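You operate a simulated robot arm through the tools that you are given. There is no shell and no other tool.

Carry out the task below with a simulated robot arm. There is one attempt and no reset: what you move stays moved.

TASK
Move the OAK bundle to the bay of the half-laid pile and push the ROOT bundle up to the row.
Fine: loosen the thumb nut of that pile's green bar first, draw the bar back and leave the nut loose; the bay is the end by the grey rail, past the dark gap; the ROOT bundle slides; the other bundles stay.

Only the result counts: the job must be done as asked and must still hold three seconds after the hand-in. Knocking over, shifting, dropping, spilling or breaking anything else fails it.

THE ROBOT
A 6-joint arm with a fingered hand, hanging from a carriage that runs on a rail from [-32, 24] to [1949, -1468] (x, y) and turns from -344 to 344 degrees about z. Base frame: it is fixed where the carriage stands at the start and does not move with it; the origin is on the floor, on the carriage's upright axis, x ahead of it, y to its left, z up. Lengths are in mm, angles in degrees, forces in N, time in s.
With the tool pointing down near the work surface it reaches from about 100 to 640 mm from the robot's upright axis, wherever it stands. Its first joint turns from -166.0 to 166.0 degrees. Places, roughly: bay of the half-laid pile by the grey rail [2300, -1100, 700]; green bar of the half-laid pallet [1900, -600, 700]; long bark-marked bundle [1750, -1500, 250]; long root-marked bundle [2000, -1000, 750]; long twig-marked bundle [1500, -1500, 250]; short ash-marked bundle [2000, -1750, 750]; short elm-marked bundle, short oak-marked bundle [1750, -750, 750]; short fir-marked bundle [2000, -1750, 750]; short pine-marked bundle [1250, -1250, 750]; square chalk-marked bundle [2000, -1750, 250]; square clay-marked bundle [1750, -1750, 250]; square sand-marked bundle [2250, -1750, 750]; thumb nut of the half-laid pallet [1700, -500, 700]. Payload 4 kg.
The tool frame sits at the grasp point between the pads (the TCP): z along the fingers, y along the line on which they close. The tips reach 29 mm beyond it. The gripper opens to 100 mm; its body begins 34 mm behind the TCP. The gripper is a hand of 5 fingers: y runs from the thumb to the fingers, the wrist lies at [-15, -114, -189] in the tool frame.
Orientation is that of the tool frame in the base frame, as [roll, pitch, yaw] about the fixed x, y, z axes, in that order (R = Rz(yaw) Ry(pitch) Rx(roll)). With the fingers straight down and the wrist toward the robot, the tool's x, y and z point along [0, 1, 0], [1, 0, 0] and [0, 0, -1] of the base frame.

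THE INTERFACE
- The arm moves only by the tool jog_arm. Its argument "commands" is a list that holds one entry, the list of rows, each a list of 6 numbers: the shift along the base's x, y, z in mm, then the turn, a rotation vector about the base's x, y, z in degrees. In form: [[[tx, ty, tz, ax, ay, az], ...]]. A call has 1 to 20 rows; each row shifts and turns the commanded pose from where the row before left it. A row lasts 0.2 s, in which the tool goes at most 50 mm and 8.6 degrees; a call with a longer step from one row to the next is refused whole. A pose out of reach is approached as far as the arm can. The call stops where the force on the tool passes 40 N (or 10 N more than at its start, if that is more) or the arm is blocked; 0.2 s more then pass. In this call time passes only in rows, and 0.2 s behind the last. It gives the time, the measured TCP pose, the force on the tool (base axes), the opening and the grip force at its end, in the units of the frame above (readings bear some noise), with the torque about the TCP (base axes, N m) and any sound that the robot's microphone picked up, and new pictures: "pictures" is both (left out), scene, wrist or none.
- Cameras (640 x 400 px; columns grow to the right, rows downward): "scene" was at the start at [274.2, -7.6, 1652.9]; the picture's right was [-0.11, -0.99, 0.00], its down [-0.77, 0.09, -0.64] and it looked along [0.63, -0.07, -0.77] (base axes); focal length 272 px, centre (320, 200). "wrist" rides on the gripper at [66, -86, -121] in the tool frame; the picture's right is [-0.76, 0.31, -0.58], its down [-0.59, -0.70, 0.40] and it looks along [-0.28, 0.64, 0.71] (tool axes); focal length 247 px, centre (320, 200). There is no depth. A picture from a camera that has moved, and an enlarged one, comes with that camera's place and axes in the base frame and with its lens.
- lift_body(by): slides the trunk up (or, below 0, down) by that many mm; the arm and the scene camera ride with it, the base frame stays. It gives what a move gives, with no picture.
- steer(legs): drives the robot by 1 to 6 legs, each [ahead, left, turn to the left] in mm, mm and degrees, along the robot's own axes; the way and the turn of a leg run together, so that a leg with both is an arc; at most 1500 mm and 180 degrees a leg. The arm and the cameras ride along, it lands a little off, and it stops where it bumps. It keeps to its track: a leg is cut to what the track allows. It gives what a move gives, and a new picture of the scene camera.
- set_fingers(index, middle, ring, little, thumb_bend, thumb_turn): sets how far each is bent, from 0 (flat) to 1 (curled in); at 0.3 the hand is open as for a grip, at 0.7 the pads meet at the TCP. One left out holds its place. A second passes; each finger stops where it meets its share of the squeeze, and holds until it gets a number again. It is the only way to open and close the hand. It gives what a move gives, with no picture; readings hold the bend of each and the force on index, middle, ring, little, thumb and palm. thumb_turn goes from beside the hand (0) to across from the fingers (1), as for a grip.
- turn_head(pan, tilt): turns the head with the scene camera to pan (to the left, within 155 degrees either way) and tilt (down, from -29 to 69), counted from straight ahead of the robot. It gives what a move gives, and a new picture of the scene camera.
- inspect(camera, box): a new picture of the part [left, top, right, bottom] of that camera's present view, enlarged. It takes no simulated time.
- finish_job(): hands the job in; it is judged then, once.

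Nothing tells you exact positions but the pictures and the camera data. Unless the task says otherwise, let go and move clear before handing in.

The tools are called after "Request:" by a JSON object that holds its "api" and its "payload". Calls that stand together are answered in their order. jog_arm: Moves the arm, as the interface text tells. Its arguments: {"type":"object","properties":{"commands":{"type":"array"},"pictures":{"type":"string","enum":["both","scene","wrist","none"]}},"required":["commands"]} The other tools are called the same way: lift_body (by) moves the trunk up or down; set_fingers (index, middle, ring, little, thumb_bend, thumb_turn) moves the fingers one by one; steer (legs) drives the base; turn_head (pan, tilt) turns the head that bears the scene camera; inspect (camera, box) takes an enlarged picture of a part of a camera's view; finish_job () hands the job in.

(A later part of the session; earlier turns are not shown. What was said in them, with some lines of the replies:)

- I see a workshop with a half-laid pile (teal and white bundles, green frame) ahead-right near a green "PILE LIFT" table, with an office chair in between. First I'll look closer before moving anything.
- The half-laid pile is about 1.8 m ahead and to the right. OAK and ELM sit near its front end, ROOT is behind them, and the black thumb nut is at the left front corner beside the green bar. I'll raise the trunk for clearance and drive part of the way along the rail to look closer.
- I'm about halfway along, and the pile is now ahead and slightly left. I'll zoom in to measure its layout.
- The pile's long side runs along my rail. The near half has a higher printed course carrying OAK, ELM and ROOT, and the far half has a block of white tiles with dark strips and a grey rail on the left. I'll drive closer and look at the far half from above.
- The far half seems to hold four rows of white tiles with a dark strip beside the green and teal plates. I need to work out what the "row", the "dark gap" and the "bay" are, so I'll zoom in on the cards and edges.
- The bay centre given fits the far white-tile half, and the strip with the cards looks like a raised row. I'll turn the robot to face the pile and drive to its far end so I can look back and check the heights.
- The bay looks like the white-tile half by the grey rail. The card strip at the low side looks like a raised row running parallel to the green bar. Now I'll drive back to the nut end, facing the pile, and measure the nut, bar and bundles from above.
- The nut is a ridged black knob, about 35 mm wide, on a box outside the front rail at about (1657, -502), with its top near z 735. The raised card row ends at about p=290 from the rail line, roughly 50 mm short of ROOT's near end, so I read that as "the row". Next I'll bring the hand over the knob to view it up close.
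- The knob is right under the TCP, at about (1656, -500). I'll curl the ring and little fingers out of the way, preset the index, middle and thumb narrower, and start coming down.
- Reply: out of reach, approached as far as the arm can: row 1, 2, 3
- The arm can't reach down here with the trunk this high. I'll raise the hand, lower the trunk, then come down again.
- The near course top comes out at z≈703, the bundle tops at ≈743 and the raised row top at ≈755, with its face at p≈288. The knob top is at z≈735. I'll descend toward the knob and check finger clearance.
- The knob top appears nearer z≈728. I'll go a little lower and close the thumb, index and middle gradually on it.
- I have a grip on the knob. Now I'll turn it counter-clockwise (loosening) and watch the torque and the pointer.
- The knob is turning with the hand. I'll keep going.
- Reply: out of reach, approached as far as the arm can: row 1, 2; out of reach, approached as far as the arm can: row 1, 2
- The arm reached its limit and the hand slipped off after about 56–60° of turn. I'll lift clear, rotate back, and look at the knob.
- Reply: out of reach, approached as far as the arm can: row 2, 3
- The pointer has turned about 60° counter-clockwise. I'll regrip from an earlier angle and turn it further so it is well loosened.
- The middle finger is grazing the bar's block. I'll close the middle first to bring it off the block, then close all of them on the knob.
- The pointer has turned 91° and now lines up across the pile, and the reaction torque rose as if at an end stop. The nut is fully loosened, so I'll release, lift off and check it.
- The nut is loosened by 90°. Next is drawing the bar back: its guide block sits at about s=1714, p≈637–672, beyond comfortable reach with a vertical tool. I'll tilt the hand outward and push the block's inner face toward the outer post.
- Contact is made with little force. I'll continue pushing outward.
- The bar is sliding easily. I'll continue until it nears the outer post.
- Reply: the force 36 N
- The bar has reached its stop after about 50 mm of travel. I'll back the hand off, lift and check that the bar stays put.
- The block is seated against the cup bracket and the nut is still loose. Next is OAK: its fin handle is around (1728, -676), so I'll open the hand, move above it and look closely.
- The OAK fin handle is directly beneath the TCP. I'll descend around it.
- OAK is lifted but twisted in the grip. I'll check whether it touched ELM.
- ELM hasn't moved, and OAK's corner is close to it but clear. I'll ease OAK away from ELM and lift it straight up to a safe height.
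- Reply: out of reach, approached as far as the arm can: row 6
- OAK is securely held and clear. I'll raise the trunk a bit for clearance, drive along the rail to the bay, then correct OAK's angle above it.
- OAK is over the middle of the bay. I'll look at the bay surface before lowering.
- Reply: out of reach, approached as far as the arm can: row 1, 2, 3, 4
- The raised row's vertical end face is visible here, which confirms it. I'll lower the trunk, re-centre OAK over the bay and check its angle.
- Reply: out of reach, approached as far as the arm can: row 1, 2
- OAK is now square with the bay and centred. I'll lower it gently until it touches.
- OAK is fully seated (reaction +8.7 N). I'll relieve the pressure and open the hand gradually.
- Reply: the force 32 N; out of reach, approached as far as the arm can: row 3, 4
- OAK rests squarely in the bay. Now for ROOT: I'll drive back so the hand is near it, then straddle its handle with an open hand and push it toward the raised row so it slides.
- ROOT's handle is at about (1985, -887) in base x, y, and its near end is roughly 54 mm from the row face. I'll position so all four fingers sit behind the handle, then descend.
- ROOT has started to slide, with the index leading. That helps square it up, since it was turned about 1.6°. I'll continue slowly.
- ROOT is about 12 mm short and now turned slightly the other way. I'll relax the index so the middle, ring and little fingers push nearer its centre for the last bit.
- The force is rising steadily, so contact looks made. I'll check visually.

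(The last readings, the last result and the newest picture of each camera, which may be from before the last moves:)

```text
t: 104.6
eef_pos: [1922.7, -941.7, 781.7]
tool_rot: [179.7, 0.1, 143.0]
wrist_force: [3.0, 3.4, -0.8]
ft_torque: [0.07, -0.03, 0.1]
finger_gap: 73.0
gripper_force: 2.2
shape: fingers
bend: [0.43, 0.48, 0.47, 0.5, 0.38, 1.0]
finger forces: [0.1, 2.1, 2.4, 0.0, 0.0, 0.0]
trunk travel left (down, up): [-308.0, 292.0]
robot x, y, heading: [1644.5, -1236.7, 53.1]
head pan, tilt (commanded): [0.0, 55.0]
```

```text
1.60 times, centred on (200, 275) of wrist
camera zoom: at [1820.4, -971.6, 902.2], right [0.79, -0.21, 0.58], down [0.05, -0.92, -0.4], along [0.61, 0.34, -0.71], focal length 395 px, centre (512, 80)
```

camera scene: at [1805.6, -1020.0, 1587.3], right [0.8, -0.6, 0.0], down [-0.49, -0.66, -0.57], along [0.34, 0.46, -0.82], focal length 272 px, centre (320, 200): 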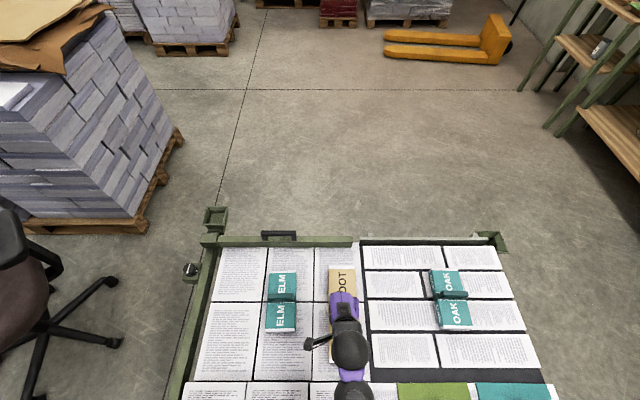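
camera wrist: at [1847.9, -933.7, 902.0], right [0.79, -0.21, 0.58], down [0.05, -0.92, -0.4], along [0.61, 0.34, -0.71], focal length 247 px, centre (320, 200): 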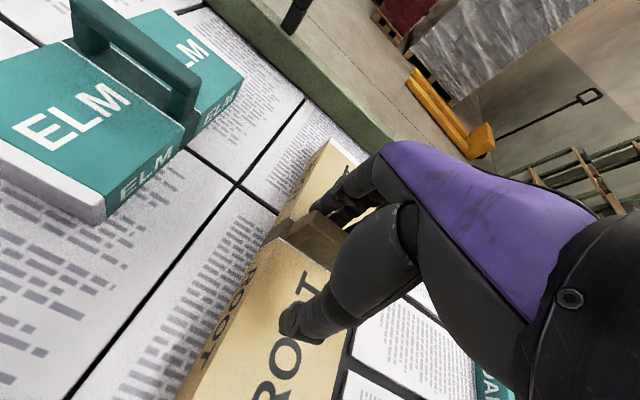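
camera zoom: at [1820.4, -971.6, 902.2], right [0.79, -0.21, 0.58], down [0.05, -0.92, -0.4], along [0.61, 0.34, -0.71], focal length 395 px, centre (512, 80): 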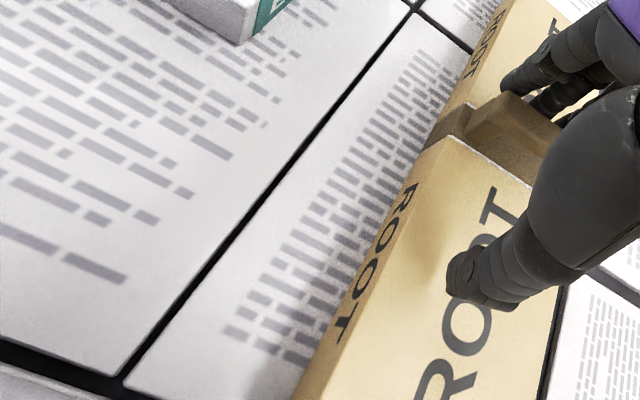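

ROOT is square and its near end comes out at p≈288, right at the row face. I'll back off and lift clear to verify contact.

Request:
{"api": "jog_arm", "payload": {"commands": [[[3, 4, 0, 0, 0, 0], [6, 8, 0, 0, 0, 0], [0, 0, 15, 0, 0, 0], [0, 0, 30, 0, 0, 0], [0, 0, 40, 0, 0, 0]]], "pictures": "both"}}

Request:
{"api": "steer", "payload": {"legs": [[0, -260, 0]]}}

Request:
{"api": "turn_head", "payload": {"pan": 40, "tilt": 62}}

```text
t: 105.8
eef_pos: [1932.8, -930.3, 866.8]
tool_rot: [179.9, 0.1, 142.9]
wrist_force: [-0.6, 0.0, -1.2]
ft_torque: [0.02, 0.0, -0.03]
finger_gap: 73.1
gripper_force: 0.0
shape: fingers
bend: [0.43, 0.5, 0.5, 0.5, 0.38, 1.0]
finger forces: [0.1, 0.0, 0.1, 0.1, 0.1, 0.0]
trunk travel left (down, up): [-308.0, 292.0]
robot x, y, heading: [1643.9, -1238.7, 52.9]
head pan, tilt (commanded): [0.0, 55.0]
camera scene: at [1805.7, -1020.1, 1587.2], right [0.8, -0.6, 0.0], down [-0.49, -0.66, -0.57], along [0.34, 0.46, -0.82], focal length 272 px, centre (320, 200)
camera wrist: at [1829.4, -960.2, 987.4], right [0.79, -0.21, 0.58], down [0.05, -0.92, -0.4], along [0.61, 0.34, -0.71], focal length 247 px, centre (320, 200)
```

scene: 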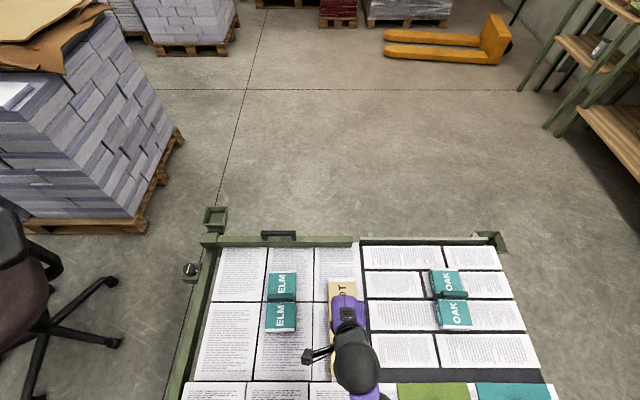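
wrist: 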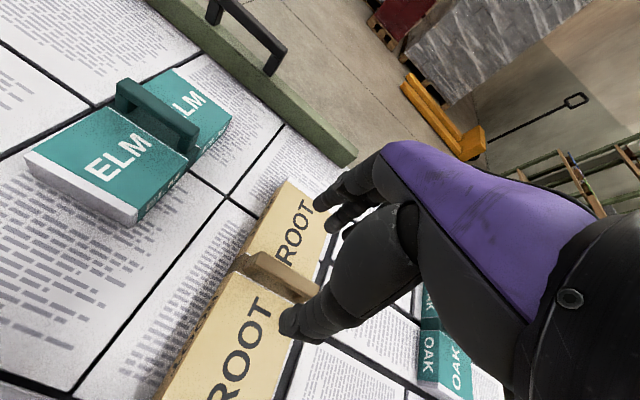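

```text
t: 107.7
eef_pos: [2140.6, -1086.7, 867.3]
tool_rot: [180.0, 0.1, 143.0]
wrist_force: [0.4, -0.6, 0.9]
ft_torque: [0.0, -0.02, 0.0]
finger_gap: 73.0
gripper_force: 0.0
shape: fingers
bend: [0.43, 0.5, 0.5, 0.5, 0.38, 1.0]
finger forces: [0.1, 0.1, 0.0, 0.1, 0.0, 0.0]
trunk travel left (down, up): [-308.0, 292.0]
robot x, y, heading: [1846.5, -1393.0, 53.1]
head pan, tilt (commanded): [0.0, 55.0]
camera scene: at [2012.4, -1175.9, 1587.2], right [0.8, -0.6, 0.0], down [-0.49, -0.66, -0.57], along [0.34, 0.46, -0.82], focal length 272 px, centre (320, 200)
```

scene: 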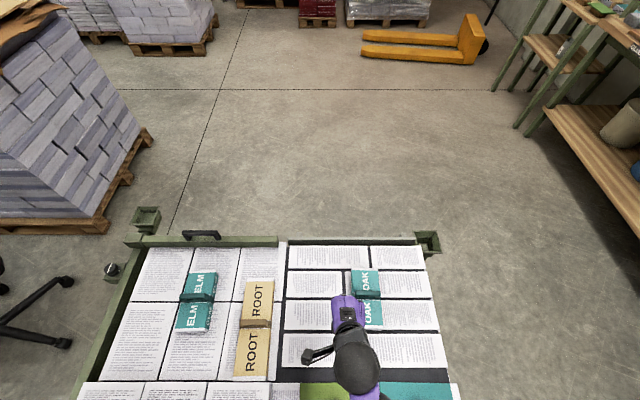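

```text
t: 108.8
eef_pos: [2140.2, -1087.4, 866.4]
tool_rot: [179.9, 0.1, 143.0]
wrist_force: [-0.4, -0.6, -0.4]
ft_torque: [-0.02, 0.0, -0.02]
finger_gap: 73.2
gripper_force: 0.0
shape: fingers
bend: [0.43, 0.5, 0.5, 0.5, 0.38, 1.0]
finger forces: [0.1, 0.1, 0.0, 0.0, 0.1, 0.0]
trunk travel left (down, up): [-308.0, 292.0]
robot x, y, heading: [1850.8, -1396.4, 53.2]
head pan, tilt (commanded): [40.0, 62.0]
camera scene: at [1965.7, -1169.3, 1578.9], right [1.0, 0.05, 0.0], down [0.05, -0.88, -0.47], along [-0.02, 0.47, -0.88], focal length 272 px, centre (320, 200)
```

scene: 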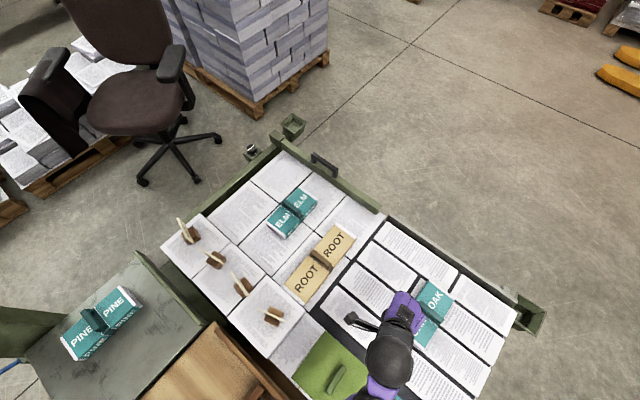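

Request:
{"api": "inspect", "payload": {"camera": "scene", "box": [260, 260, 340, 310]}}

Request:
{"api": "inspect", "payload": {"camera": "scene", "box": [160, 200, 320, 330]}}

Request:
{"api": "inspect", "payload": {"camera": "scene", "box": [230, 110, 390, 220]}}

```text
8.00 times, centred on (300, 285) of scene
camera zoom: at [1965.7, -1169.3, 1578.9], right [1.0, 0.05, 0.0], down [0.05, -0.88, -0.47], along [-0.02, 0.47, -0.88], focal length 2176 px, centre (480, -480)
```

zoom: 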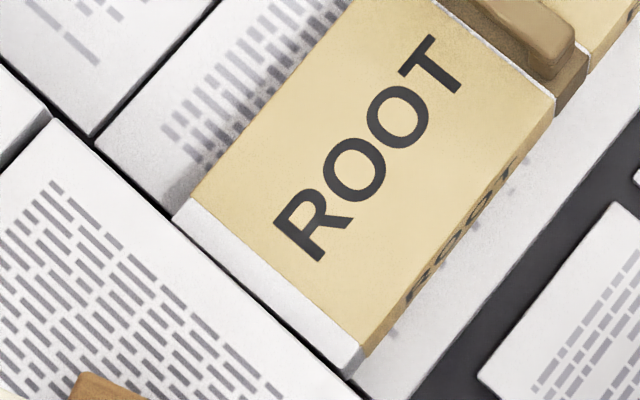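

```text
3.08 times, centred on (240, 265) of scene
camera zoom: at [1965.7, -1169.3, 1578.9], right [1.0, 0.05, 0.0], down [0.05, -0.88, -0.47], along [-0.02, 0.47, -0.88], focal length 837 px, centre (566, 0)
```

zoom: 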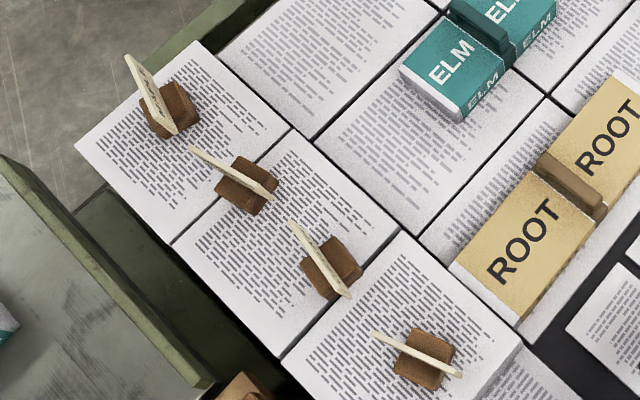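

```text
3.64 times, centred on (310, 165) of scene
camera zoom: at [1965.7, -1169.3, 1578.9], right [1.0, 0.05, 0.0], down [0.05, -0.88, -0.47], along [-0.02, 0.47, -0.88], focal length 989 px, centre (356, 327)
```

zoom: 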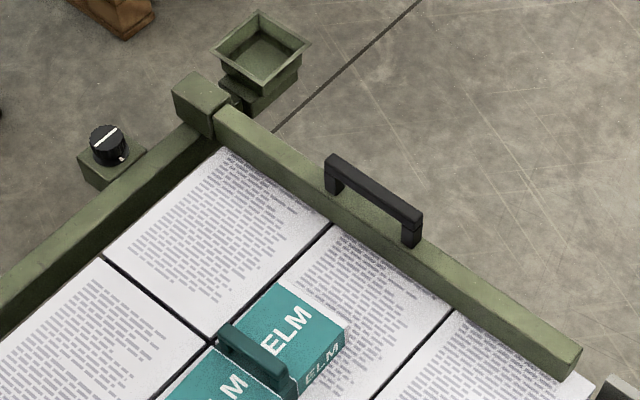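

ROOT is flush against the raised row, the cards all stand, the bar rests against its bracket and the nut still points to loose. I'll raise the hand clear and take a final look at OAK and the whole pile.

Request:
{"api": "lift_body", "payload": {"by": 200}}

Request:
{"api": "steer", "payload": {"legs": [[0, 500, 0]]}}

Request:
{"api": "turn_head", "payload": {"pan": -30, "tilt": 58}}

Request:
{"api": "inspect", "payload": {"camera": "scene", "box": [240, 200, 560, 400]}}

```text
t: 110.9
eef_pos: [2140.6, -1087.6, 1066.5]
tool_rot: [180.0, 0.1, 143.0]
wrist_force: [0.5, -1.3, -0.2]
ft_torque: [-0.04, 0.02, 0.01]
finger_gap: 73.0
gripper_force: 0.1
shape: fingers
bend: [0.43, 0.5, 0.5, 0.5, 0.38, 1.0]
finger forces: [0.0, 0.0, 0.0, 0.0, 0.0, 0.0]
trunk travel left (down, up): [-508.0, 92.0]
robot x, y, heading: [1849.2, -1395.9, 53.0]
head pan, tilt (commanded): [40.0, 62.0]
```

```text
t: 113.8
eef_pos: [1746.7, -790.6, 1065.5]
tool_rot: [179.9, 0.2, 142.7]
wrist_force: [-0.5, -0.8, -0.1]
ft_torque: [0.01, 0.02, 0.0]
finger_gap: 73.0
gripper_force: 0.1
shape: fingers
bend: [0.43, 0.5, 0.5, 0.5, 0.38, 1.0]
finger forces: [0.0, 0.0, 0.0, 0.1, 0.0, 0.0]
trunk travel left (down, up): [-508.0, 92.0]
robot x, y, heading: [1456.1, -1095.1, 53.0]
head pan, tilt (commanded): [40.0, 62.0]
camera scene: at [1572.1, -872.5, 1778.9], right [1.0, 0.05, 0.0], down [0.04, -0.88, -0.47], along [-0.02, 0.47, -0.88], focal length 272 px, centre (320, 200)
```

scene: 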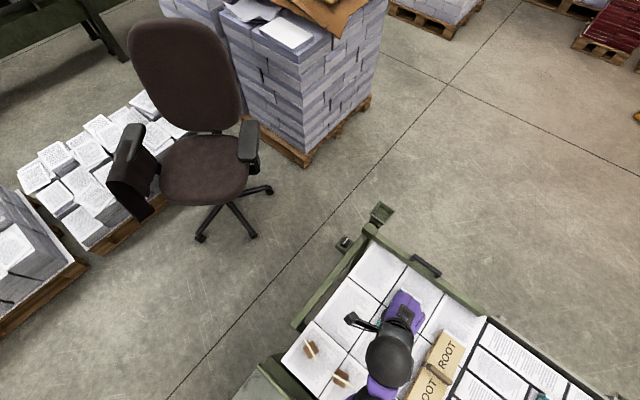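

```text
t: 115.2
eef_pos: [1746.4, -790.6, 1066.7]
tool_rot: [180.0, 0.0, 142.7]
wrist_force: [0.0, 0.5, -0.2]
ft_torque: [-0.01, -0.01, -0.01]
finger_gap: 73.2
gripper_force: 0.1
shape: fingers
bend: [0.43, 0.5, 0.5, 0.5, 0.38, 1.0]
finger forces: [0.0, 0.0, 0.0, 0.0, 0.0, 0.1]
trunk travel left (down, up): [-508.0, 92.0]
robot x, y, heading: [1453.7, -1097.7, 52.7]
head pan, tilt (commanded): [-30.0, 58.0]
camera scene: at [1638.6, -910.1, 1783.5], right [0.39, -0.92, 0.0], down [-0.78, -0.33, -0.53], along [0.49, 0.21, -0.85], focal length 272 px, centre (320, 200)
```

scene: 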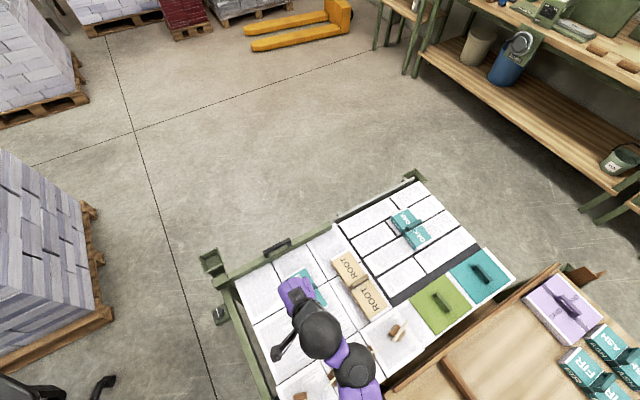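

```text
2.00 times, centred on (400, 300) of scene
camera zoom: at [1638.6, -910.1, 1783.5], right [0.39, -0.92, 0.0], down [-0.78, -0.33, -0.53], along [0.49, 0.21, -0.85], focal length 544 px, centre (160, 0)
```

zoom: 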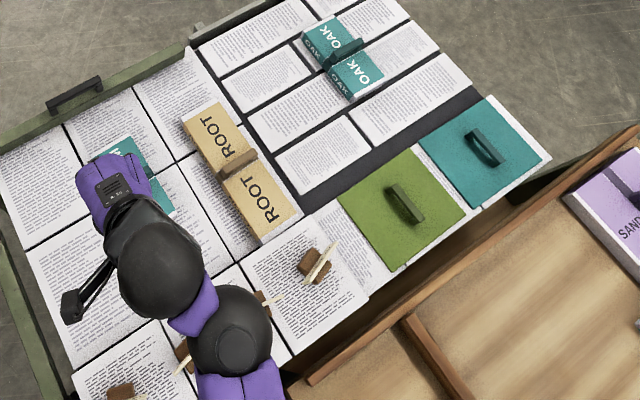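

Request:
{"api": "inspect", "payload": {"camera": "scene", "box": [340, 280, 420, 330]}}

Request:
{"api": "inspect", "payload": {"camera": "scene", "box": [370, 180, 498, 260]}}

Request:
{"api": "inspect", "payload": {"camera": "scene", "box": [190, 230, 318, 330]}}

```text
8.00 times, centred on (380, 305) of scene
camera zoom: at [1638.6, -910.1, 1783.5], right [0.39, -0.92, 0.0], down [-0.78, -0.33, -0.53], along [0.49, 0.21, -0.85], focal length 2176 px, centre (-160, -640)
```

zoom: 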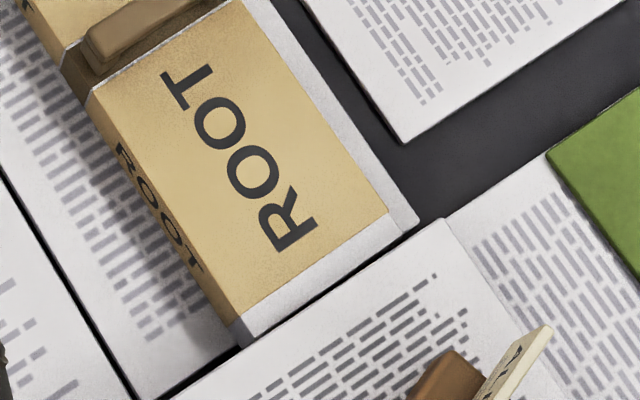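

```text
5.00 times, centred on (434, 220) of scene
camera zoom: at [1638.6, -910.1, 1783.5], right [0.39, -0.92, 0.0], down [-0.78, -0.33, -0.53], along [0.49, 0.21, -0.85], focal length 1360 px, centre (-250, 100)
```

zoom: 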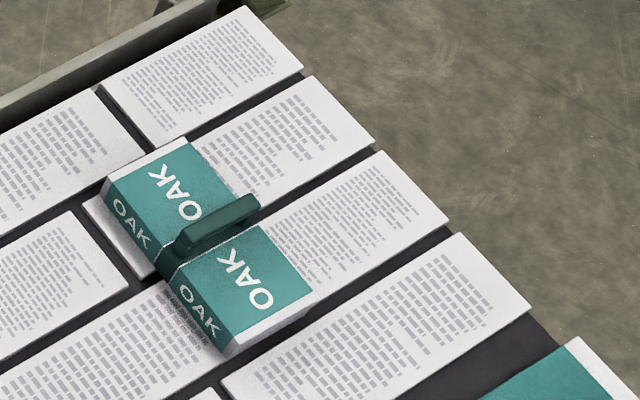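

```text
4.00 times, centred on (254, 280) of scene
camera zoom: at [1638.6, -910.1, 1783.5], right [0.39, -0.92, 0.0], down [-0.78, -0.33, -0.53], along [0.49, 0.21, -0.85], focal length 1088 px, centre (584, -120)
```

zoom: 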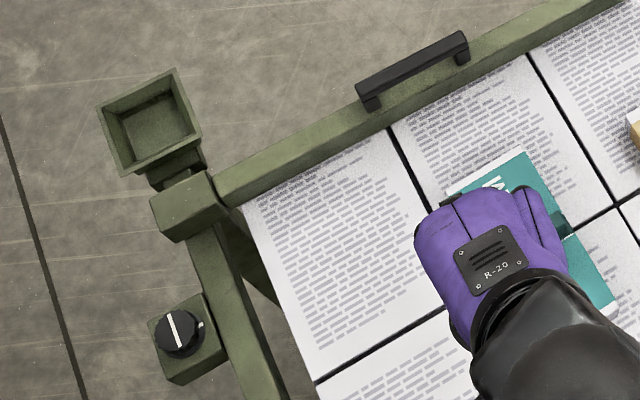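

Everything matches the request. The nut is loose and the bar is drawn back to its bracket. OAK lies flat in the bay by the grey rail, and ROOT is pushed up against the row. ELM and the cards are undisturbed and the hand is clear, so I'm handing in.

Request:
{"api": "finish_job", "payload": {}}

```text
The job is handed in.
```

I've handed in the job, but the result of the judging hasn't come back. These were the final positions in the last pictures:

- **Thumb nut:** turned about 90° counter-clockwise to what felt like its stop, and left loose.
- **Green bar:** drawn back about 45–50 mm until it rested against the outer bracket.
- **OAK:** lying flat near the middle of the bay by the grey rail. It twisted in the grip when I lifted it, so I squared it up before setting it down.
- **ROOT:** slid about 54 mm until its end met the raised row with the cards. The pushing force rose there as if it had met the row. The pictures show a dark line of 1–2 mm at the joint, which could be rounded edges or a tiny gap.
- **Other bundles:** ELM and the cards had not visibly moved.

The task doesn't say which row it means. I took it to be the raised row with the cards, because it runs parallel to the bar and ROOT's end faces it.
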